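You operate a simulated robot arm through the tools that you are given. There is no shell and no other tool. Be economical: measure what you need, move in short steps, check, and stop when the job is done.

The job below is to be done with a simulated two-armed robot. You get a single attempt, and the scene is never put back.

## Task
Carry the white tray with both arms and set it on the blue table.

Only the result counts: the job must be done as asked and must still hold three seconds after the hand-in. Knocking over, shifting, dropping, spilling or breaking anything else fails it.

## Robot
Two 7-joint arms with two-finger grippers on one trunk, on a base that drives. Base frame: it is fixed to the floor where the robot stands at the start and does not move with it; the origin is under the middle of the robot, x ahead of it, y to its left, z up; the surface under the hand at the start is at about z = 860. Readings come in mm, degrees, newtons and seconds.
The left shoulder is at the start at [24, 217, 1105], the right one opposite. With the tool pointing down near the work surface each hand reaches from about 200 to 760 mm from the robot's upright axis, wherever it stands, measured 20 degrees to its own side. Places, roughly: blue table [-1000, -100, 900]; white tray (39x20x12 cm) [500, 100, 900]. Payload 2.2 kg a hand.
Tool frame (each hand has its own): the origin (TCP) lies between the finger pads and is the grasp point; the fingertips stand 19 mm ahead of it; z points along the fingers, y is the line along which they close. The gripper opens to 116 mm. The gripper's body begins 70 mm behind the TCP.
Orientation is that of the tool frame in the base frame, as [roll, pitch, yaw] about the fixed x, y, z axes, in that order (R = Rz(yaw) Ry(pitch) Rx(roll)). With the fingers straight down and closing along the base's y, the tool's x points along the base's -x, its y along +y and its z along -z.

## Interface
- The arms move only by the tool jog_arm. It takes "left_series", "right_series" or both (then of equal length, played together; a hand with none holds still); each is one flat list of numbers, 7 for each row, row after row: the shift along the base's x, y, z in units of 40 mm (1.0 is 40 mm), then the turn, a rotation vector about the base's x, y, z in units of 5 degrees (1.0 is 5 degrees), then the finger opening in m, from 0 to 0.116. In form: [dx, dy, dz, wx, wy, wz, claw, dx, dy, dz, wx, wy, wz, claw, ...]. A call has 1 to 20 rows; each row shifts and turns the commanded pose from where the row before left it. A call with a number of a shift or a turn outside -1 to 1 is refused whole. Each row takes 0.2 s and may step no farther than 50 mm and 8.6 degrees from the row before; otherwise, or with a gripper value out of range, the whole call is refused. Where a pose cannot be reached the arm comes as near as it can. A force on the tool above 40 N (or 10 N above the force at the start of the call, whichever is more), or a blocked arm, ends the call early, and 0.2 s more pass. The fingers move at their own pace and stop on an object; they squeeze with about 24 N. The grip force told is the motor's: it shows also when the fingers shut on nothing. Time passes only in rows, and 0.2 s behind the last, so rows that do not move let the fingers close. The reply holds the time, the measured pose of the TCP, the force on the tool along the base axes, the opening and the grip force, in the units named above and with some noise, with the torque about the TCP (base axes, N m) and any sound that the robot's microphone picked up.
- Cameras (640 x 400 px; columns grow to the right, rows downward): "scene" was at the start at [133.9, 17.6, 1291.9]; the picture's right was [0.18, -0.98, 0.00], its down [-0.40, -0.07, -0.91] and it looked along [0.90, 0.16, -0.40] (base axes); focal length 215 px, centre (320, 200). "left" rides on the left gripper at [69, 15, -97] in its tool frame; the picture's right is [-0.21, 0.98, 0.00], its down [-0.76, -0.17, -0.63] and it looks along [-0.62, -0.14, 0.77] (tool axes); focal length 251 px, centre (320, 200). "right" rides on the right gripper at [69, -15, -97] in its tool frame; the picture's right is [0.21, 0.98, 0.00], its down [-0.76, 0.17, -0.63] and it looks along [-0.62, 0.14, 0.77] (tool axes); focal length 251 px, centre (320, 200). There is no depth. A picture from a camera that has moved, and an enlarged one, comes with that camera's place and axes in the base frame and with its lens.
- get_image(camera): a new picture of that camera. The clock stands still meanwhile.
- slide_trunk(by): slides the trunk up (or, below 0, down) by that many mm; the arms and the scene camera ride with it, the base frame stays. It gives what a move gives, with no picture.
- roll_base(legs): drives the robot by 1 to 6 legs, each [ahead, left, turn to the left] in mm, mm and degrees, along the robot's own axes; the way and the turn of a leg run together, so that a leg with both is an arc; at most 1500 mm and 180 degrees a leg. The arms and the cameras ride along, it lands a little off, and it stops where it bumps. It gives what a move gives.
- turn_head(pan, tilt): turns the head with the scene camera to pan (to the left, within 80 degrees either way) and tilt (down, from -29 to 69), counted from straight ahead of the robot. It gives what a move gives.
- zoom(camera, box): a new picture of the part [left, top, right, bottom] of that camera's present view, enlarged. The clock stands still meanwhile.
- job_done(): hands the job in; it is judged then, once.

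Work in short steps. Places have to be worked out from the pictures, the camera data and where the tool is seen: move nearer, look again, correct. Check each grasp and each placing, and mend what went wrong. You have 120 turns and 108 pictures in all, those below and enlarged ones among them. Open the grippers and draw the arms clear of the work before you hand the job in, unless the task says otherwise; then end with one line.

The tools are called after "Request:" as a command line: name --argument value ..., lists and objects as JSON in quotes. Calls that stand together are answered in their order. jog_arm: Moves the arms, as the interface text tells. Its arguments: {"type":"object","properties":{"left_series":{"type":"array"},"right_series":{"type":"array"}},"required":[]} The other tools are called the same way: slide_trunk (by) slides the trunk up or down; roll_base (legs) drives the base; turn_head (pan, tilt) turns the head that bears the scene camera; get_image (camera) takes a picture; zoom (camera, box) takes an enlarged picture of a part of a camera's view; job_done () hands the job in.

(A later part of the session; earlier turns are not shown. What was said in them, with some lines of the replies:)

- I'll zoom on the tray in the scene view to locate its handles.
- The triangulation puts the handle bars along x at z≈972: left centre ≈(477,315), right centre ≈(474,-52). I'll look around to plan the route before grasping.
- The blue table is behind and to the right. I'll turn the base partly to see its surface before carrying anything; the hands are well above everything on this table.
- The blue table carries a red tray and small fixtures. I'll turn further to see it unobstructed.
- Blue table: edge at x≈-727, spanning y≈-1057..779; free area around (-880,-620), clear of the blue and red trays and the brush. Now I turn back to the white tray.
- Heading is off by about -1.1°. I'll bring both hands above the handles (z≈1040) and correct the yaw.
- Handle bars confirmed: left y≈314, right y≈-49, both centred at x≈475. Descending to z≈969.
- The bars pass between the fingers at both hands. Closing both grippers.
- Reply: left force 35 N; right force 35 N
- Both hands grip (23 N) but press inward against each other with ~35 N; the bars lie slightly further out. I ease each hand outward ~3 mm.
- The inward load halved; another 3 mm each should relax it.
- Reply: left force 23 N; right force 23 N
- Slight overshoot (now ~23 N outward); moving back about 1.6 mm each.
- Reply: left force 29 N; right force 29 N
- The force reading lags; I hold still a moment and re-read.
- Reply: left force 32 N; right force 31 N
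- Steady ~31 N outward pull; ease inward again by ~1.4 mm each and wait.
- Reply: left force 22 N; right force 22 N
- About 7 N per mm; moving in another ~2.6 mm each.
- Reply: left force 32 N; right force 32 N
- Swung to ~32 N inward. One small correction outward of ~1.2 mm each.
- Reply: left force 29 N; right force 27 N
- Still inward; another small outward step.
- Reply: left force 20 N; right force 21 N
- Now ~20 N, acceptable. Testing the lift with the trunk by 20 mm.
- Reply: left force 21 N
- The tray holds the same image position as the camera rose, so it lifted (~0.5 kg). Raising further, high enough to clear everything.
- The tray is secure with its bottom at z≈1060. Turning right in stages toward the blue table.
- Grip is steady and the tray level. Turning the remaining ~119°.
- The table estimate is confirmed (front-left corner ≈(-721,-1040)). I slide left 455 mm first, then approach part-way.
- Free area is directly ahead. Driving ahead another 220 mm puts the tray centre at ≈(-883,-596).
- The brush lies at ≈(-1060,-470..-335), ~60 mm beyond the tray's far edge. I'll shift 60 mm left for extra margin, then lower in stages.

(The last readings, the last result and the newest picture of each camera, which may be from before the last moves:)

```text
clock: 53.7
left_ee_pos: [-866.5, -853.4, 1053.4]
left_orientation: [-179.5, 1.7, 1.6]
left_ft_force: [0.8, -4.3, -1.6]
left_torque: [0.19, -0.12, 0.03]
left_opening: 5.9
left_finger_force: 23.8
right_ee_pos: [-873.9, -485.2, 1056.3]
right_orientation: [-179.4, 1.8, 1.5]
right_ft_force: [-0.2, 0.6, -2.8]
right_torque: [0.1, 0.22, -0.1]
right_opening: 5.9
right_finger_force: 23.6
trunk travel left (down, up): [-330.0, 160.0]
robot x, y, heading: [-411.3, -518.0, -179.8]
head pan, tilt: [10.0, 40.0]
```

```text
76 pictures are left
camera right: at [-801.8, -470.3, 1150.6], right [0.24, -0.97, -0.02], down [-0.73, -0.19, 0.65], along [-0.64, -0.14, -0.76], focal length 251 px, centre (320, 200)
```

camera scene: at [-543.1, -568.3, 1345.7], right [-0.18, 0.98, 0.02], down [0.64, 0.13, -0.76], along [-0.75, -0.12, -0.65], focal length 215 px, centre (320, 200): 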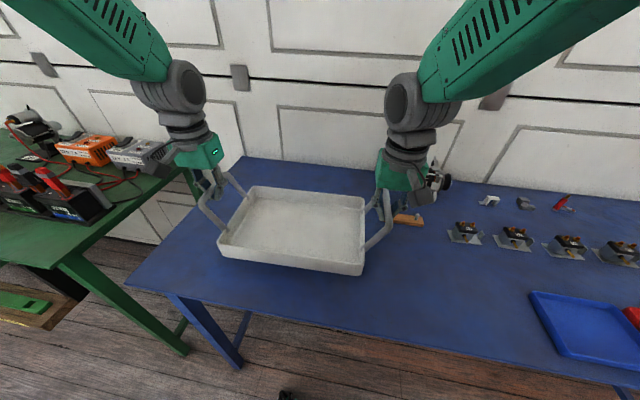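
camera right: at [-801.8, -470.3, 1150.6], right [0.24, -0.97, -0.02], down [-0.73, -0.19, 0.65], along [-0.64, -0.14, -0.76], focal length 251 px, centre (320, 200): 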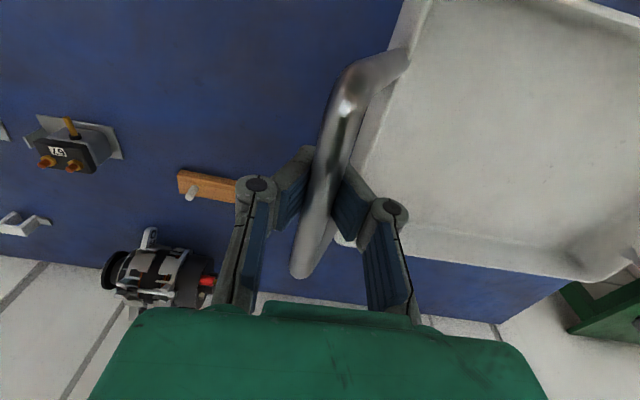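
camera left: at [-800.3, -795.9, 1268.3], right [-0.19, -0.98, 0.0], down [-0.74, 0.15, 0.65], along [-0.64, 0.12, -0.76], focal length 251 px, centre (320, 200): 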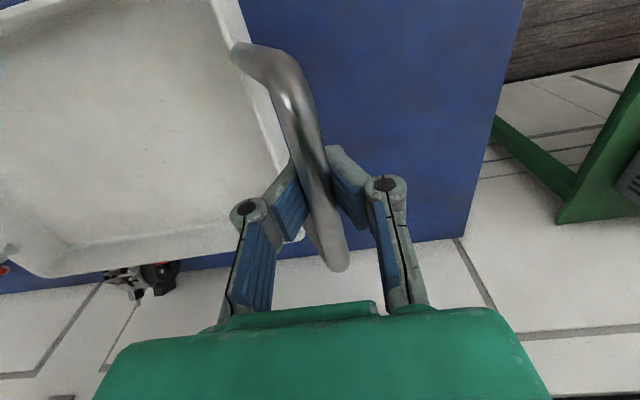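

The trunk seems to sway slightly (camera rolled ~1°). I'll wait a second and re-read to see whether it settles.

Request:
jog_arm --left_series '[0, 0, 0, 0, 0, 0, 0.0, 0, 0, 0, 0, 0, 0, 0.0, 0, 0, 0, 0, 0, 0, 0.0, 0, 0, 0, 0, 0, 0, 0.0, 0, 0, 0, 0, 0, 0, 0.0]' --right_series '[0, 0, 0, 0, 0, 0, 0.0, 0, 0, 0, 0, 0, 0, 0.0, 0, 0, 0, 0, 0, 0, 0.0, 0, 0, 0, 0, 0, 0, 0.0, 0, 0, 0, 0, 0, 0, 0.0]'

Request:
get_image --camera "scene"

```text
clock: 54.9
left_ee_pos: [-867.0, -797.8, 1066.8]
left_orientation: [178.0, 2.0, 1.1]
left_ft_force: [-0.6, -2.2, -2.9]
left_torque: [0.01, -0.07, 0.01]
left_opening: 6.1
left_finger_force: 23.9
right_ee_pos: [-873.6, -429.6, 1053.5]
right_orientation: [178.2, 1.7, 1.3]
right_ft_force: [1.2, 2.8, -2.9]
right_torque: [-0.01, 0.09, 0.2]
right_opening: 5.9
right_finger_force: 23.7
trunk travel left (down, up): [-330.0, 160.0]
robot x, y, heading: [-416.9, -504.9, -180.1]
head pan, tilt: [10.0, 40.0]
```

```text
75 pictures are left
camera scene: at [-542.8, -535.5, 1346.1], right [-0.18, 0.98, 0.01], down [0.64, 0.12, -0.76], along [-0.75, -0.13, -0.65], focal length 215 px, centre (320, 200)
```

scene: 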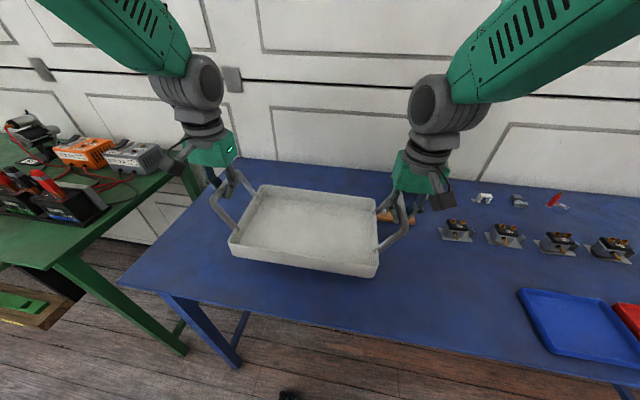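

The arms with the tray are swaying sideways. I wait longer to let it die out.

Request:
jog_arm --left_series '[0, 0, 0, 0, 0, 0, 0.0, 0, 0, 0, 0, 0, 0, 0.0, 0, 0, 0, 0, 0, 0, 0.0]' --right_series '[0, 0, 0, 0, 0, 0, 0.0, 0, 0, 0, 0, 0, 0, 0.0, 0, 0, 0, 0, 0, 0, 0.0]'

Request:
jog_arm --left_series '[0, 0, 0, 0, 0, 0, 0.0, 0, 0, 0, 0, 0, 0, 0.0, 0, 0, 0, 0, 0, 0, 0.0]' --right_series '[0, 0, 0, 0, 0, 0, 0.0, 0, 0, 0, 0, 0, 0, 0.0, 0, 0, 0, 0, 0, 0, 0.0]'

Request:
jog_arm --left_series '[0, 0, 0, 0, 0, 0, 0.0, 0, 0, 0, 0, 0, 0, 0.0, 0, 0, 0, 0, 0, 0, 0.0, 0, 0, 0, 0, 0, 0, 0.0, 0, 0, 0, 0, 0, 0, 0.0, 0, 0, 0, 0, 0, 0, 0.0]' --right_series '[0, 0, 0, 0, 0, 0, 0.0, 0, 0, 0, 0, 0, 0, 0.0, 0, 0, 0, 0, 0, 0, 0.0, 0, 0, 0, 0, 0, 0, 0.0, 0, 0, 0, 0, 0, 0, 0.0, 0, 0, 0, 0, 0, 0, 0.0]'

Request:
get_image --camera "scene"

```text
clock: 55.7
left_ee_pos: [-868.3, -825.7, 1057.7]
left_orientation: [179.2, 1.6, 1.3]
left_ft_force: [0.5, -3.4, -1.9]
left_torque: [0.08, -0.12, 0.02]
left_opening: 6.0
left_finger_force: 24.3
right_ee_pos: [-874.3, -457.2, 1053.3]
right_orientation: [179.4, 1.5, 1.2]
right_ft_force: [0.0, 1.9, -2.1]
right_torque: [0.03, 0.11, 0.07]
right_opening: 6.2
right_finger_force: 24.4
trunk travel left (down, up): [-330.0, 160.0]
robot x, y, heading: [-416.2, -514.7, -180.1]
head pan, tilt: [10.0, 40.0]
```

```text
clock: 56.7
left_ee_pos: [-861.8, -784.8, 1073.3]
left_orientation: [177.0, 2.0, 1.0]
left_ft_force: [1.0, 0.9, -2.1]
left_torque: [-0.15, 0.0, 0.02]
left_opening: 5.8
left_finger_force: 24.0
right_ee_pos: [-866.2, -416.4, 1054.6]
right_orientation: [177.2, 1.9, 1.0]
right_ft_force: [1.2, 3.3, -2.4]
right_torque: [-0.13, -0.02, -0.07]
right_opening: 6.2
right_finger_force: 24.4
trunk travel left (down, up): [-330.0, 160.0]
robot x, y, heading: [-416.2, -515.1, 179.7]
head pan, tilt: [10.0, 40.0]
stopped in row 3 (left hand): the arm was blocked; the commanded pose is now the measured one
```

```text
clock: 58.3
left_ee_pos: [-860.5, -841.4, 1061.1]
left_orientation: [179.4, 1.8, 1.8]
left_ft_force: [-0.1, -1.2, -1.5]
left_torque: [0.08, -0.04, 0.06]
left_opening: 5.8
left_finger_force: 24.0
right_ee_pos: [-866.0, -472.4, 1057.3]
right_orientation: [179.6, 2.2, 1.6]
right_ft_force: [0.4, -0.5, -2.1]
right_torque: [0.03, 0.01, 0.02]
right_opening: 5.8
right_finger_force: 24.9
trunk travel left (down, up): [-330.0, 160.0]
robot x, y, heading: [-418.0, -528.5, 180.3]
head pan, tilt: [10.0, 40.0]
stopped in row 6 (left hand): the arm was blocked; the commanded pose is now the measured one
```

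```text
74 pictures are left
camera scene: at [-541.8, -579.9, 1345.4], right [-0.18, 0.98, 0.03], down [0.64, 0.13, -0.76], along [-0.75, -0.12, -0.65], focal length 215 px, centre (320, 200)
```

scene: 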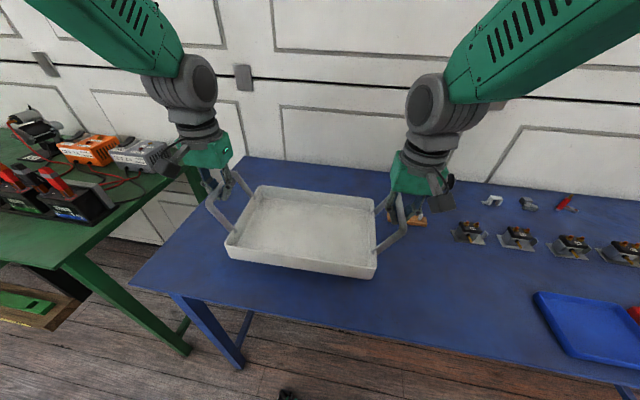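

The robot's body itself is rocking slightly, and Cartesian holding seems to feed it. I'll pass time via head moves (joints held) to let it damp.

Request:
turn_head --pan -20 --tilt 45

Request:
turn_head --pan 10 --tilt 40

Request:
turn_head --pan 12 --tilt 40

Request:
turn_head --pan 10 --tilt 40

Request:
get_image --camera "scene"

```text
clock: 59.3
left_ee_pos: [-860.4, -824.7, 1065.0]
left_orientation: [178.6, 1.7, 1.7]
left_ft_force: [0.0, -0.6, -3.2]
left_torque: [0.0, -0.05, 0.03]
left_opening: 5.9
left_finger_force: 24.3
right_ee_pos: [-866.3, -455.2, 1055.6]
right_orientation: [178.7, 2.2, 1.3]
right_ft_force: [0.8, 1.1, -1.9]
right_torque: [-0.04, 0.04, 0.01]
right_opening: 6.2
right_finger_force: 23.7
trunk travel left (down, up): [-330.0, 160.0]
robot x, y, heading: [-415.8, -527.5, 180.1]
head pan, tilt: [-20.0, 45.0]
```

```text
clock: 60.2
left_ee_pos: [-859.2, -807.3, 1069.9]
left_orientation: [177.8, 1.8, 1.4]
left_ft_force: [-0.1, -1.0, -1.6]
left_torque: [-0.1, -0.02, 0.01]
left_opening: 6.0
left_finger_force: 24.0
right_ee_pos: [-865.6, -438.4, 1055.1]
right_orientation: [177.8, 2.3, 1.2]
right_ft_force: [-0.6, 2.5, -1.5]
right_torque: [-0.06, -0.03, -0.04]
right_opening: 6.1
right_finger_force: 24.4
trunk travel left (down, up): [-330.0, 160.0]
robot x, y, heading: [-413.1, -522.8, 179.7]
head pan, tilt: [10.0, 40.0]
```

```text
clock: 60.8
left_ee_pos: [-860.4, -860.6, 1056.8]
left_orientation: [-179.7, 1.8, 1.9]
left_ft_force: [0.1, -4.2, -1.9]
left_torque: [0.23, -0.05, -0.07]
left_opening: 6.2
left_finger_force: 24.5
right_ee_pos: [-866.5, -492.6, 1057.6]
right_orientation: [-179.7, 2.3, 1.8]
right_ft_force: [-0.6, -0.6, -3.5]
right_torque: [0.15, 0.06, -0.08]
right_opening: 5.9
right_finger_force: 23.7
trunk travel left (down, up): [-330.0, 160.0]
robot x, y, heading: [-417.6, -533.3, -180.1]
head pan, tilt: [12.0, 40.0]
```

```text
clock: 61.5
left_ee_pos: [-859.5, -823.8, 1067.0]
left_orientation: [178.5, 1.8, 1.5]
left_ft_force: [0.6, -2.2, -1.5]
left_torque: [-0.03, 0.06, -0.14]
left_opening: 5.9
left_finger_force: 23.9
right_ee_pos: [-866.6, -455.7, 1055.7]
right_orientation: [178.6, 2.1, 1.5]
right_ft_force: [-0.7, 3.6, -2.1]
right_torque: [-0.04, -0.09, -0.02]
right_opening: 5.8
right_finger_force: 24.3
trunk travel left (down, up): [-330.0, 160.0]
robot x, y, heading: [-413.0, -526.4, 180.0]
head pan, tilt: [10.0, 40.0]
```

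```text
73 pictures are left
camera scene: at [-542.3, -523.1, 1346.4], right [-0.17, 0.99, -0.02], down [0.64, 0.1, -0.77], along [-0.75, -0.14, -0.64], focal length 215 px, centre (320, 200)
```

scene: 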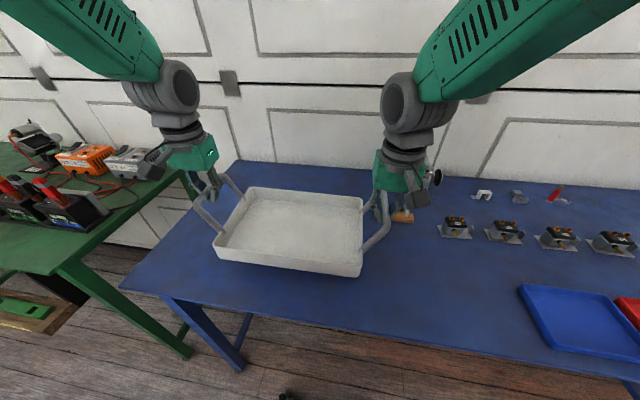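

The rocking persists, so I look to the left side for contact.

Request:
turn_head --pan 75 --tilt 30

Request:
get_image --camera "scene"

Request:
turn_head --pan 10 --tilt 69

Request:
get_image --camera "scene"

```text
clock: 62.8
left_ee_pos: [-860.2, -813.9, 1067.1]
left_orientation: [178.1, 1.8, 1.5]
left_ft_force: [0.1, -2.3, -2.2]
left_torque: [0.02, -0.06, 0.02]
left_opening: 6.0
left_finger_force: 24.1
right_ee_pos: [-866.6, -446.3, 1055.4]
right_orientation: [178.3, 2.1, 1.4]
right_ft_force: [0.7, 1.5, -2.2]
right_torque: [-0.11, 0.09, -0.03]
right_opening: 5.9
right_finger_force: 24.0
trunk travel left (down, up): [-330.0, 160.0]
robot x, y, heading: [-414.6, -522.2, 180.0]
head pan, tilt: [75.0, 30.0]
```

```text
72 pictures are left
camera scene: at [-482.0, -626.0, 1360.8], right [-0.97, 0.26, 0.0], down [0.13, 0.49, -0.86], along [-0.22, -0.83, -0.51], focal length 215 px, centre (320, 200)
```

scene: 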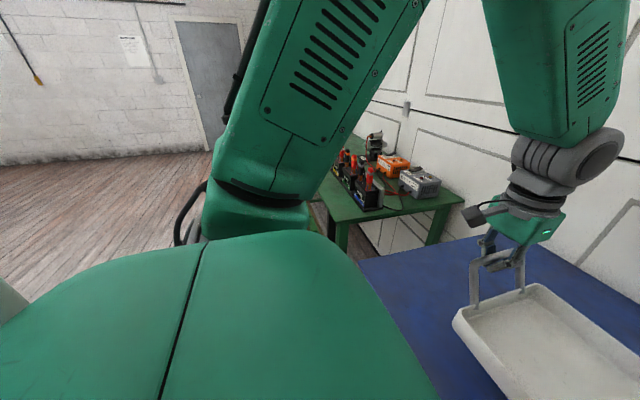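

```text
clock: 64.2
left_ee_pos: [-859.4, -847.4, 1060.3]
left_orientation: [179.7, 1.6, 1.8]
left_ft_force: [0.4, -4.6, -2.5]
left_torque: [0.12, 0.04, -0.11]
left_opening: 6.1
left_finger_force: 23.8
right_ee_pos: [-866.4, -481.1, 1056.2]
right_orientation: [179.7, 2.1, 1.7]
right_ft_force: [-0.8, 1.8, -2.7]
right_torque: [0.02, -0.04, -0.03]
right_opening: 0.0
right_finger_force: 23.6
trunk travel left (down, up): [-330.0, 160.0]
robot x, y, heading: [-415.7, -531.9, 180.1]
head pan, tilt: [10.0, 68.8]
```

```text
71 pictures are left
camera scene: at [-513.7, -545.7, 1310.3], right [-0.17, 0.98, 0.0], down [0.92, 0.16, -0.36], along [-0.35, -0.06, -0.93], focal length 215 px, centre (320, 200)
```

scene: 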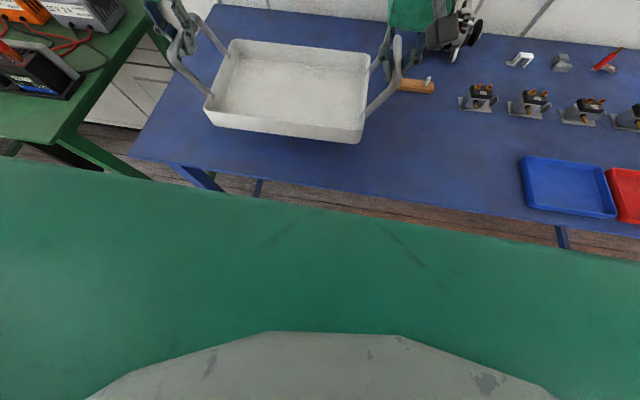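

The right opening reads 0.0 — checking the right grasp immediately.

Request:
get_image --camera "right"

Request:
get_image --camera "left"

```text
70 pictures are left
camera right: at [-793.8, -462.0, 1150.1], right [0.24, -0.97, 0.0], down [-0.73, -0.18, 0.66], along [-0.64, -0.16, -0.75], focal length 251 px, centre (320, 200)
```

right: 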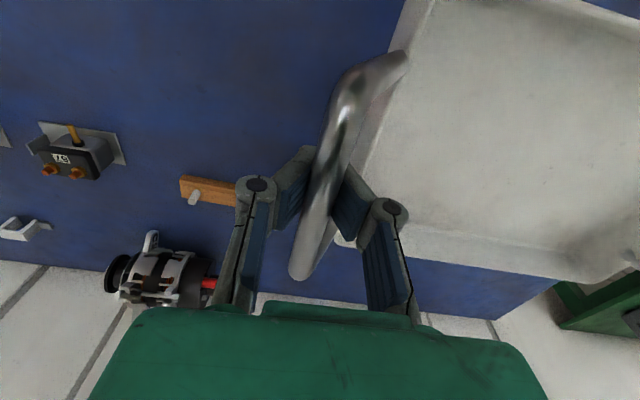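

```text
69 pictures are left
camera left: at [-786.1, -858.7, 1155.4], right [-0.18, -0.98, 0.01], down [-0.74, 0.15, 0.65], along [-0.64, 0.11, -0.76], focal length 251 px, centre (320, 200)
```

left: 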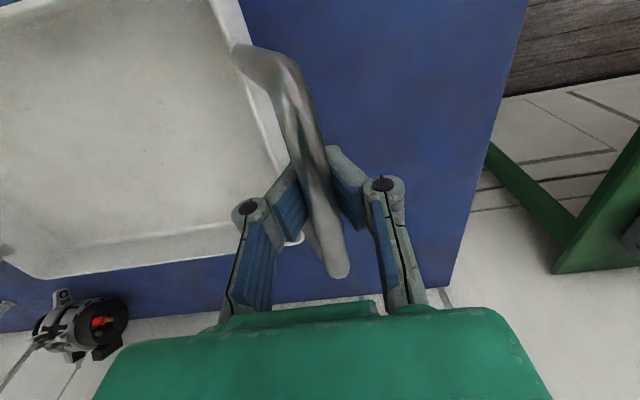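

The right grasp is visually intact (sensor glitch). I'll try a small base correction to re-settle the base and stop the rocking.

Request:
roll_base --legs '[[0, -15, 0]]'

Request:
turn_head --pan 10 --tilt 50

Request:
turn_head --pan 10 --tilt 49

Request:
turn_head --pan 10 --tilt 50

```text
clock: 65.0
left_ee_pos: [-858.7, -796.1, 1065.3]
left_orientation: [178.0, 1.5, 1.8]
left_ft_force: [0.1, -1.9, -3.0]
left_torque: [0.0, 0.11, -0.03]
left_opening: 6.0
left_finger_force: 23.9
right_ee_pos: [-866.1, -427.2, 1052.8]
right_orientation: [178.0, 2.0, 1.7]
right_ft_force: [0.3, 2.4, -3.0]
right_torque: [-0.06, -0.07, 0.02]
right_opening: 0.0
right_finger_force: 23.3
trunk travel left (down, up): [-330.0, 160.0]
robot x, y, heading: [-410.0, -507.7, -179.6]
head pan, tilt: [10.0, 68.8]
```

```text
clock: 65.8
left_ee_pos: [-852.2, -792.2, 1065.6]
left_orientation: [178.0, 1.8, 2.0]
left_ft_force: [-0.3, -0.3, -2.6]
left_torque: [-0.03, 0.07, -0.2]
left_opening: 6.0
left_finger_force: 23.7
right_ee_pos: [-862.3, -425.6, 1054.5]
right_orientation: [178.2, 2.0, 1.9]
right_ft_force: [-2.0, 1.3, -2.2]
right_torque: [-0.04, -0.21, -0.11]
right_opening: 6.1
right_finger_force: 24.2
trunk travel left (down, up): [-330.0, 160.0]
robot x, y, heading: [-411.1, -497.5, -179.1]
head pan, tilt: [10.0, 50.0]
```

```text
clock: 66.4
left_ee_pos: [-848.5, -809.5, 1065.4]
left_orientation: [178.9, 2.1, 1.9]
left_ft_force: [1.2, -2.6, -0.8]
left_torque: [0.0, 0.03, -0.03]
left_opening: 0.3
left_finger_force: 23.3
right_ee_pos: [-856.1, -443.9, 1060.2]
right_orientation: [179.0, 2.3, 1.7]
right_ft_force: [0.3, 3.5, -1.0]
right_torque: [-0.04, -0.08, -0.02]
right_opening: 0.0
right_finger_force: 24.0
trunk travel left (down, up): [-330.0, 160.0]
robot x, y, heading: [-411.3, -502.2, -179.9]
head pan, tilt: [10.0, 49.0]
```

```text
clock: 67.0
left_ee_pos: [-850.7, -876.9, 1048.2]
left_orientation: [-178.0, 1.9, 2.4]
left_ft_force: [1.5, -4.4, -1.7]
left_torque: [0.13, -0.01, -0.04]
left_opening: 6.2
left_finger_force: 23.7
right_ee_pos: [-858.5, -507.6, 1060.6]
right_orientation: [-178.0, 2.3, 2.1]
right_ft_force: [-0.5, 3.2, -3.0]
right_torque: [0.01, 0.03, -0.05]
right_opening: 5.8
right_finger_force: 24.3
trunk travel left (down, up): [-330.0, 160.0]
robot x, y, heading: [-414.2, -517.2, -179.8]
head pan, tilt: [10.0, 50.0]
```

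The base is still rocking laterally (±2°), and the tray crept ~20 mm back towards the table edge. I'll drive ahead 25 mm, both to recentre and to see whether the base re-settles.

Request:
roll_base --legs '[[25, 0, 0]]'

Request:
turn_head --pan 10 --tilt 49

Request:
turn_head --pan 10 --tilt 50

Request:
turn_head --pan 10 --tilt 49

Request:
turn_head --pan 10 --tilt 50

```text
clock: 67.8
left_ee_pos: [-870.0, -861.0, 1056.1]
left_orientation: [-178.8, 2.3, 2.2]
left_ft_force: [1.7, -5.3, -1.3]
left_torque: [0.11, 0.06, -0.17]
left_opening: 5.8
left_finger_force: 24.0
right_ee_pos: [-877.1, -494.6, 1063.6]
right_orientation: [-178.8, 2.7, 2.0]
right_ft_force: [0.0, 2.0, -1.4]
right_torque: [0.07, 0.01, -0.05]
right_opening: 6.0
right_finger_force: 24.0
trunk travel left (down, up): [-330.0, 160.0]
robot x, y, heading: [-437.6, -515.3, -179.8]
head pan, tilt: [10.0, 50.0]
```

```text
clock: 68.4
left_ee_pos: [-874.2, -809.8, 1069.3]
left_orientation: [178.7, 2.2, 1.9]
left_ft_force: [-0.1, 1.6, -2.3]
left_torque: [-0.13, 0.0, -0.15]
left_opening: 6.0
left_finger_force: 24.4
right_ee_pos: [-882.1, -441.7, 1061.4]
right_orientation: [178.8, 2.6, 1.6]
right_ft_force: [-0.5, 0.8, -1.4]
right_torque: [-0.14, -0.07, -0.01]
right_opening: 5.8
right_finger_force: 23.7
trunk travel left (down, up): [-330.0, 160.0]
robot x, y, heading: [-438.4, -507.6, -180.0]
head pan, tilt: [10.0, 49.0]
```

```text
clock: 69.0
left_ee_pos: [-873.9, -856.5, 1056.3]
left_orientation: [-179.2, 1.9, 2.1]
left_ft_force: [-0.5, -0.9, -2.1]
left_torque: [0.06, 0.04, -0.05]
left_opening: 5.7
left_finger_force: 23.5
right_ee_pos: [-880.3, -488.2, 1061.1]
right_orientation: [-179.0, 2.4, 2.1]
right_ft_force: [-0.8, 0.2, -2.6]
right_torque: [0.04, 0.02, -0.03]
right_opening: 5.7
right_finger_force: 24.1
trunk travel left (down, up): [-330.0, 160.0]
robot x, y, heading: [-437.6, -516.1, -179.7]
head pan, tilt: [10.0, 50.0]
```

```text
clock: 69.6
left_ee_pos: [-873.9, -888.4, 1048.2]
left_orientation: [-177.8, 1.8, 2.4]
left_ft_force: [1.9, -0.5, -2.4]
left_torque: [0.1, -0.05, -0.19]
left_opening: 6.1
left_finger_force: 24.3
right_ee_pos: [-882.2, -519.1, 1062.3]
right_orientation: [-178.0, 2.5, 2.2]
right_ft_force: [-2.5, -1.7, -3.1]
right_torque: [0.13, 0.02, -0.4]
right_opening: 6.0
right_finger_force: 23.7
trunk travel left (down, up): [-330.0, 160.0]
robot x, y, heading: [-438.0, -522.6, -179.7]
head pan, tilt: [10.0, 49.0]
```

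```text
clock: 70.2
left_ee_pos: [-875.6, -816.7, 1066.1]
left_orientation: [179.1, 2.1, 1.8]
left_ft_force: [-1.0, 4.3, -2.3]
left_torque: [-0.17, -0.09, -0.13]
left_opening: 5.9
left_finger_force: 24.0
right_ee_pos: [-882.1, -448.6, 1060.3]
right_orientation: [179.1, 2.4, 1.7]
right_ft_force: [0.7, -1.1, -3.7]
right_torque: [0.03, 0.09, 0.03]
right_opening: 5.8
right_finger_force: 24.1
trunk travel left (down, up): [-330.0, 160.0]
robot x, y, heading: [-439.5, -507.1, -180.0]
head pan, tilt: [10.0, 50.0]
```

Rocking continues but bounded (±40 mm). Lowering the trunk should lower the centre of mass; I go down 60 mm (bottom still ~30 mm clear) and watch.

Request:
slide_trunk --by -55

Request:
turn_head --pan 10 --tilt 49

Request:
turn_head --pan 10 --tilt 50

Request:
turn_head --pan 10 --tilt 49

Request:
turn_head --pan 10 --tilt 50

Request:
get_image --camera "scene"

```text
clock: 71.2
left_ee_pos: [-875.0, -839.4, 1004.9]
left_orientation: [-179.8, 2.1, 2.1]
left_ft_force: [-1.0, 9.6, -1.6]
left_torque: [-0.12, -0.16, -0.05]
left_opening: 0.0
left_finger_force: 24.2
right_ee_pos: [-883.3, -471.5, 1009.5]
right_orientation: [179.2, 2.6, 1.4]
right_ft_force: [-0.8, -8.7, -0.5]
right_torque: [0.0, 0.04, 0.13]
right_opening: 0.0
right_finger_force: 24.1
trunk travel left (down, up): [-275.0, 215.0]
robot x, y, heading: [-439.2, -516.3, -179.8]
head pan, tilt: [10.0, 50.0]
```

```text
clock: 71.8
left_ee_pos: [-873.4, -815.1, 1013.1]
left_orientation: [178.9, 2.1, 1.8]
left_ft_force: [-0.3, 1.0, -1.8]
left_torque: [-0.17, -0.05, -0.02]
left_opening: 6.0
left_finger_force: 24.2
right_ee_pos: [-881.2, -448.4, 1005.3]
right_orientation: [179.1, 2.5, 1.8]
right_ft_force: [-1.0, 0.9, -1.4]
right_torque: [-0.12, -0.08, -0.05]
right_opening: 6.1
right_finger_force: 23.9
trunk travel left (down, up): [-275.0, 215.0]
robot x, y, heading: [-437.5, -505.0, -179.6]
head pan, tilt: [10.0, 49.0]
```

```text
clock: 72.4
left_ee_pos: [-872.8, -878.4, 995.9]
left_orientation: [-178.1, 1.9, 2.4]
left_ft_force: [0.0, -1.7, -3.2]
left_torque: [0.07, 0.02, -0.02]
left_opening: 6.2
left_finger_force: 24.2
right_ee_pos: [-881.0, -510.8, 1005.8]
right_orientation: [-177.8, 2.4, 2.3]
right_ft_force: [-0.6, 1.2, -2.1]
right_torque: [0.03, 0.01, 0.0]
right_opening: 6.1
right_finger_force: 23.5
trunk travel left (down, up): [-275.0, 215.0]
robot x, y, heading: [-438.6, -521.4, -179.5]
head pan, tilt: [10.0, 50.0]
```

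```text
clock: 73.0
left_ee_pos: [-873.9, -870.4, 998.7]
left_orientation: [-178.4, 1.8, 2.3]
left_ft_force: [0.1, 7.3, -1.6]
left_torque: [0.03, 0.11, -0.11]
left_opening: 0.0
left_finger_force: 24.2
right_ee_pos: [-884.0, -500.6, 1010.1]
right_orientation: [-179.4, 2.5, 1.7]
right_ft_force: [-1.1, -9.2, -3.6]
right_torque: [0.15, -0.13, 0.06]
right_opening: 0.0
right_finger_force: 24.7
trunk travel left (down, up): [-275.0, 215.0]
robot x, y, heading: [-440.3, -519.1, -179.9]
head pan, tilt: [10.0, 49.0]
```

```text
clock: 73.6
left_ee_pos: [-875.2, -810.7, 1013.9]
left_orientation: [178.7, 2.3, 1.8]
left_ft_force: [-0.1, 2.9, -2.6]
left_torque: [-0.14, 0.0, -0.12]
left_opening: 6.1
left_finger_force: 23.6
right_ee_pos: [-882.1, -443.6, 1005.3]
right_orientation: [178.9, 2.7, 1.7]
right_ft_force: [-0.3, -0.2, -1.3]
right_torque: [-0.17, -0.09, -0.01]
right_opening: 6.0
right_finger_force: 23.8
trunk travel left (down, up): [-275.0, 215.0]
robot x, y, heading: [-436.4, -504.9, -179.9]
head pan, tilt: [10.0, 50.0]
```

```text
68 pictures are left
camera scene: at [-557.8, -483.5, 1277.2], right [-0.17, 0.98, -0.03], down [0.76, 0.11, -0.64], along [-0.63, -0.13, -0.76], focal length 215 px, centre (320, 200)
```

scene: 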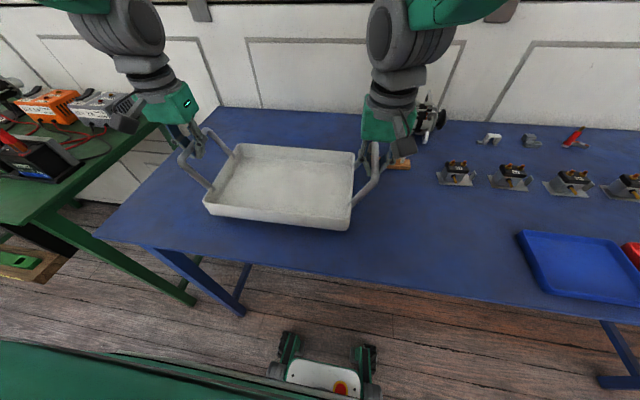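

Tray hovers ~35 mm above the table in a clear area. Lowering it now; contact with the table should also damp the rocking.

Request:
slide_trunk --by -26

Request:
slide_trunk --by -8

Request:
get_image --camera "scene"

```text
clock: 74.4
left_ee_pos: [-873.6, -823.1, 984.2]
left_orientation: [179.1, 2.1, 1.9]
left_ft_force: [0.0, 2.6, -1.6]
left_torque: [-0.06, -0.03, -0.02]
left_opening: 6.0
left_finger_force: 24.8
right_ee_pos: [-881.6, -456.5, 980.6]
right_orientation: [179.4, 2.5, 1.7]
right_ft_force: [-0.3, -0.2, -0.9]
right_torque: [-0.1, -0.06, -0.03]
right_opening: 0.0
right_finger_force: 24.1
trunk travel left (down, up): [-249.0, 241.0]
robot x, y, heading: [-436.9, -505.6, -180.1]
head pan, tilt: [10.0, 50.0]
```

```text
clock: 74.9
left_ee_pos: [-873.0, -884.7, 960.5]
left_orientation: [-177.7, 1.9, 2.6]
left_ft_force: [-0.2, -2.2, -0.5]
left_torque: [0.19, 0.06, 0.03]
left_opening: 0.0
left_finger_force: 24.5
right_ee_pos: [-880.5, -518.3, 971.4]
right_orientation: [-177.6, 2.4, 2.5]
right_ft_force: [0.3, -2.4, -0.2]
right_torque: [0.15, 0.0, 0.01]
right_opening: 0.0
right_finger_force: 23.8
trunk travel left (down, up): [-241.0, 249.0]
robot x, y, heading: [-438.5, -520.1, -179.6]
head pan, tilt: [10.0, 50.0]
```

```text
67 pictures are left
camera scene: at [-557.3, -575.5, 1242.1], right [-0.18, 0.98, 0.03], down [0.76, 0.16, -0.64], along [-0.63, -0.09, -0.77], focal length 215 px, centre (320, 200)
```

scene: 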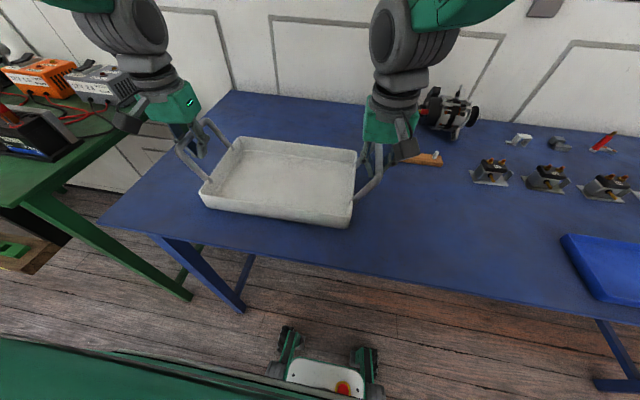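

Vertical load nearly vanished – the tray may be touching or slipping in the fingers; I check the wrist views.

Request:
get_image --camera "left"

Request:
get_image --camera "right"

```text
66 pictures are left
camera left: at [-799.1, -900.0, 1053.7], right [-0.17, -0.98, -0.03], down [-0.74, 0.11, 0.66], along [-0.65, 0.14, -0.75], focal length 251 px, centre (320, 200)
```

left: 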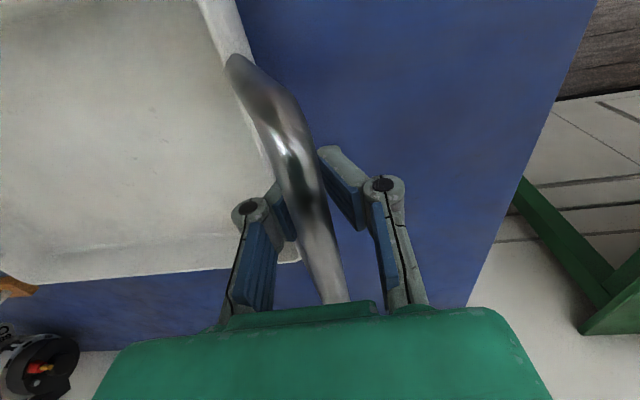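

```text
65 pictures are left
camera right: at [-808.1, -504.5, 1065.7], right [0.25, -0.97, -0.05], down [-0.72, -0.22, 0.66], along [-0.65, -0.13, -0.75], focal length 251 px, centre (320, 200)
```

right: 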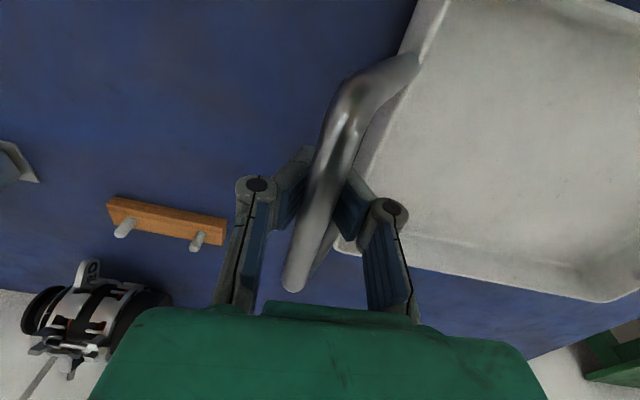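

The bar slid upward in the left fingers, so the tray is resting on the table. Releasing both handles now and rising straight away.

Request:
jog_arm --left_series '[0, 0, 0, 0, 0, 0, 0.116, 0, 0, 0, 0, 0, 0, 0.116, 0, 0, 0, 0, 0, 0, 0.116]' --right_series '[0, 0, 0, 0, 0, 0, 0.116, 0, 0, 0, 0, 0, 0, 0.116, 0, 0, 0, 0, 0, 0, 0.116]'

Request:
get_image --camera "left"

Request:
get_image --camera "right"

```text
clock: 75.9
left_ee_pos: [-871.1, -858.7, 969.2]
left_orientation: [-179.3, 2.1, 2.3]
left_ft_force: [0.1, -0.4, 0.0]
left_torque: [-0.01, 0.01, -0.01]
left_opening: 116.2
left_finger_force: 0.1
right_ee_pos: [-876.4, -493.0, 973.0]
right_orientation: [-179.1, 2.7, 2.4]
right_ft_force: [0.0, 0.0, -0.5]
right_torque: [-0.03, 0.03, 0.01]
right_opening: 116.3
right_finger_force: 0.0
trunk travel left (down, up): [-241.0, 249.0]
robot x, y, heading: [-443.0, -516.3, -179.7]
head pan, tilt: [10.0, 50.0]
stopped in row 3 (left hand): the arm was blocked; the commanded pose is now the measured one
```

```text
64 pictures are left
camera left: at [-795.9, -871.6, 1064.7], right [-0.18, -0.98, 0.0], down [-0.74, 0.13, 0.66], along [-0.65, 0.12, -0.75], focal length 251 px, centre (320, 200)
```

left: 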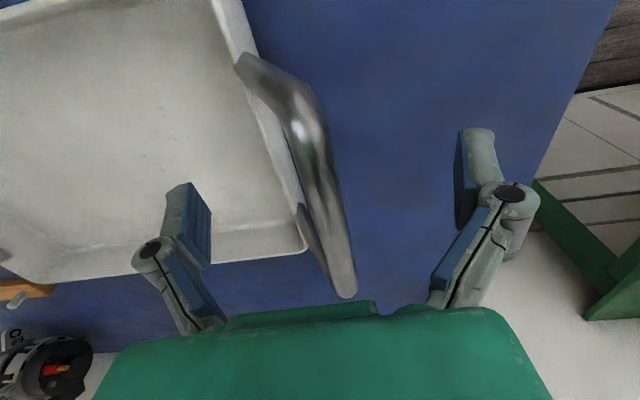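

```text
63 pictures are left
camera right: at [-804.7, -476.3, 1066.2], right [0.25, -0.97, -0.02], down [-0.72, -0.2, 0.67], along [-0.65, -0.15, -0.75], focal length 251 px, centre (320, 200)
```

right: 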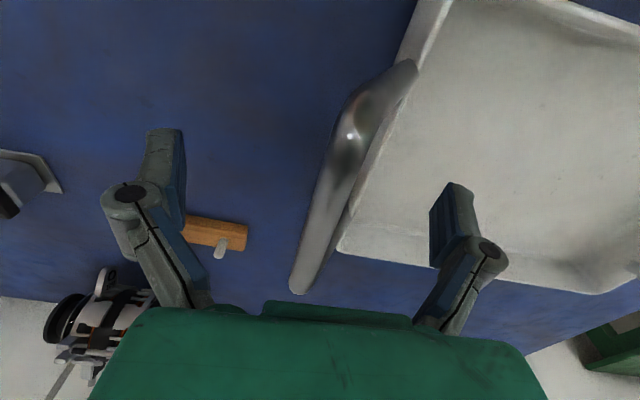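

Both handles are free and the tray rests on the table. Raising the hands quickly.

Request:
jog_arm --left_series '[0, 0, 0.9, 0, 0, 0, 0.116, 0, 0, 0.9, 0, 0, 0, 0.116, 0, 0, 0.9, 0, 0, 0, 0.116, 0, 0, 0.9, 0, 0, 0, 0.116]' --right_series '[0, 0, 0.9, 0, 0, 0, 0.116, 0, 0, 0.9, 0, 0, 0, 0.116, 0, 0, 0.9, 0, 0, 0, 0.116, 0, 0, 0.9, 0, 0, 0, 0.116]'

Request:
get_image --camera "scene"

```text
clock: 77.1
left_ee_pos: [-870.7, -831.6, 1121.1]
left_orientation: [179.4, 2.3, 2.0]
left_ft_force: [0.0, -0.5, 0.5]
left_torque: [-0.05, 0.0, 0.0]
left_opening: 116.0
left_finger_force: 0.0
right_ee_pos: [-877.8, -465.5, 1117.5]
right_orientation: [179.8, 2.8, 2.2]
right_ft_force: [-0.6, 0.6, -0.1]
right_torque: [-0.03, 0.0, 0.0]
right_opening: 116.1
right_finger_force: 0.0
trunk travel left (down, up): [-241.0, 249.0]
robot x, y, heading: [-435.9, -516.7, -179.6]
head pan, tilt: [10.0, 50.0]
stopped in row 4 (left hand): the arm was blocked; the commanded pose is now the measured one
```

```text
62 pictures are left
camera scene: at [-557.5, -512.0, 1243.4], right [-0.18, 0.98, -0.02], down [0.76, 0.12, -0.64], along [-0.63, -0.12, -0.77], focal length 215 px, centre (320, 200)
```

scene: 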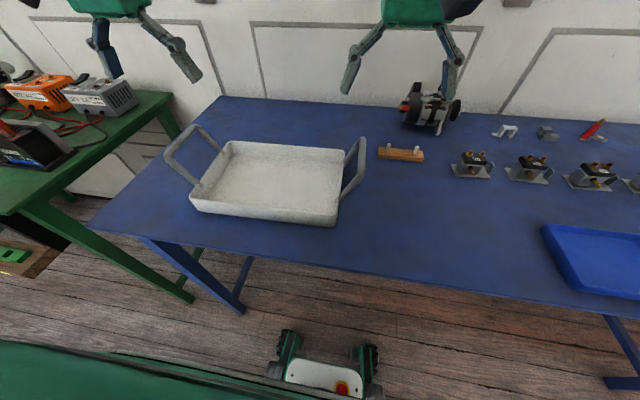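

The tray sits on the blue table with nothing disturbed. I raise the hands via the trunk and back the robot off 250 mm so its rocking cannot touch anything.

Request:
slide_trunk --by 60

Request:
roll_base --legs '[[-250, 0, 0]]'

Request:
turn_head --pan 10 --tilt 38

Request:
get_image --camera "scene"

```text
clock: 78.1
left_ee_pos: [-870.1, -851.7, 1176.6]
left_orientation: [-179.6, 2.2, 2.1]
left_ft_force: [-0.7, 0.1, -0.6]
left_torque: [0.01, -0.03, 0.02]
left_opening: 116.0
left_finger_force: 0.0
right_ee_pos: [-878.5, -485.8, 1177.3]
right_orientation: [-179.3, 2.7, 2.3]
right_ft_force: [0.2, 0.3, 0.6]
right_torque: [0.01, -0.03, -0.03]
right_opening: 115.8
right_finger_force: 0.0
trunk travel left (down, up): [-301.0, 189.0]
robot x, y, heading: [-440.6, -521.8, -179.8]
head pan, tilt: [10.0, 50.0]
```

```text
clock: 80.0
left_ee_pos: [-619.2, -860.7, 1173.4]
left_orientation: [-179.1, 2.1, 2.3]
left_ft_force: [0.2, 0.0, 0.3]
left_torque: [-0.01, 0.03, -0.01]
left_opening: 116.0
left_finger_force: 0.1
right_ee_pos: [-627.6, -494.5, 1177.5]
right_orientation: [-179.0, 2.8, 2.3]
right_ft_force: [-0.3, -1.4, -1.1]
right_torque: [0.09, 0.01, -0.03]
right_opening: 116.2
right_finger_force: 0.0
trunk travel left (down, up): [-301.0, 189.0]
robot x, y, heading: [-189.6, -523.3, -179.8]
head pan, tilt: [10.0, 50.0]
```

```text
clock: 80.7
left_ee_pos: [-615.1, -846.5, 1178.5]
left_orientation: [-179.9, 2.6, 2.4]
left_ft_force: [0.2, 0.9, -0.2]
left_torque: [-0.01, -0.02, -0.02]
left_opening: 116.0
left_finger_force: 0.1
right_ee_pos: [-624.7, -481.2, 1179.7]
right_orientation: [-179.4, 2.8, 2.2]
right_ft_force: [0.5, 0.0, 0.8]
right_torque: [-0.02, 0.01, -0.02]
right_opening: 116.1
right_finger_force: 0.0
trunk travel left (down, up): [-301.0, 189.0]
robot x, y, heading: [-189.1, -517.7, -179.6]
head pan, tilt: [10.0, 38.0]
```

```text
61 pictures are left
camera scene: at [-315.6, -523.3, 1320.7], right [-0.18, 0.98, -0.01], down [0.61, 0.1, -0.79], along [-0.77, -0.15, -0.62], focal length 215 px, centre (320, 200)
```

scene: 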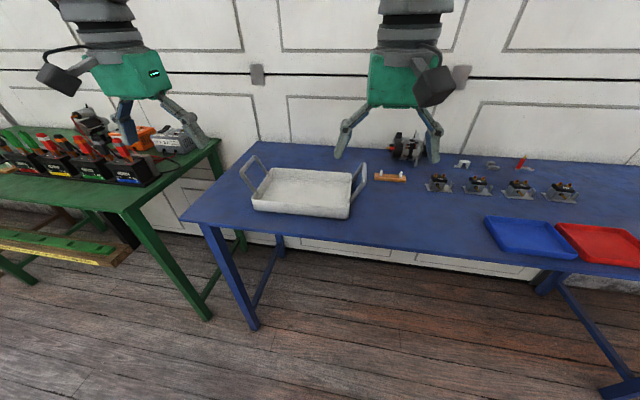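

The tray stands upright and well inside the blue table. Everything else is unmoved, the grippers are open and the arms are clear, so I hand in.

Request:
job_done

```text
The job is handed in.
```

The white tray is on the blue table, upright and well inside the edges. Both grippers are open and the robot is backed off, and nothing else looked moved in the last picture. The robot's base rocked sideways by about 2 degrees on the final approach and still swayed slightly at hand-in.
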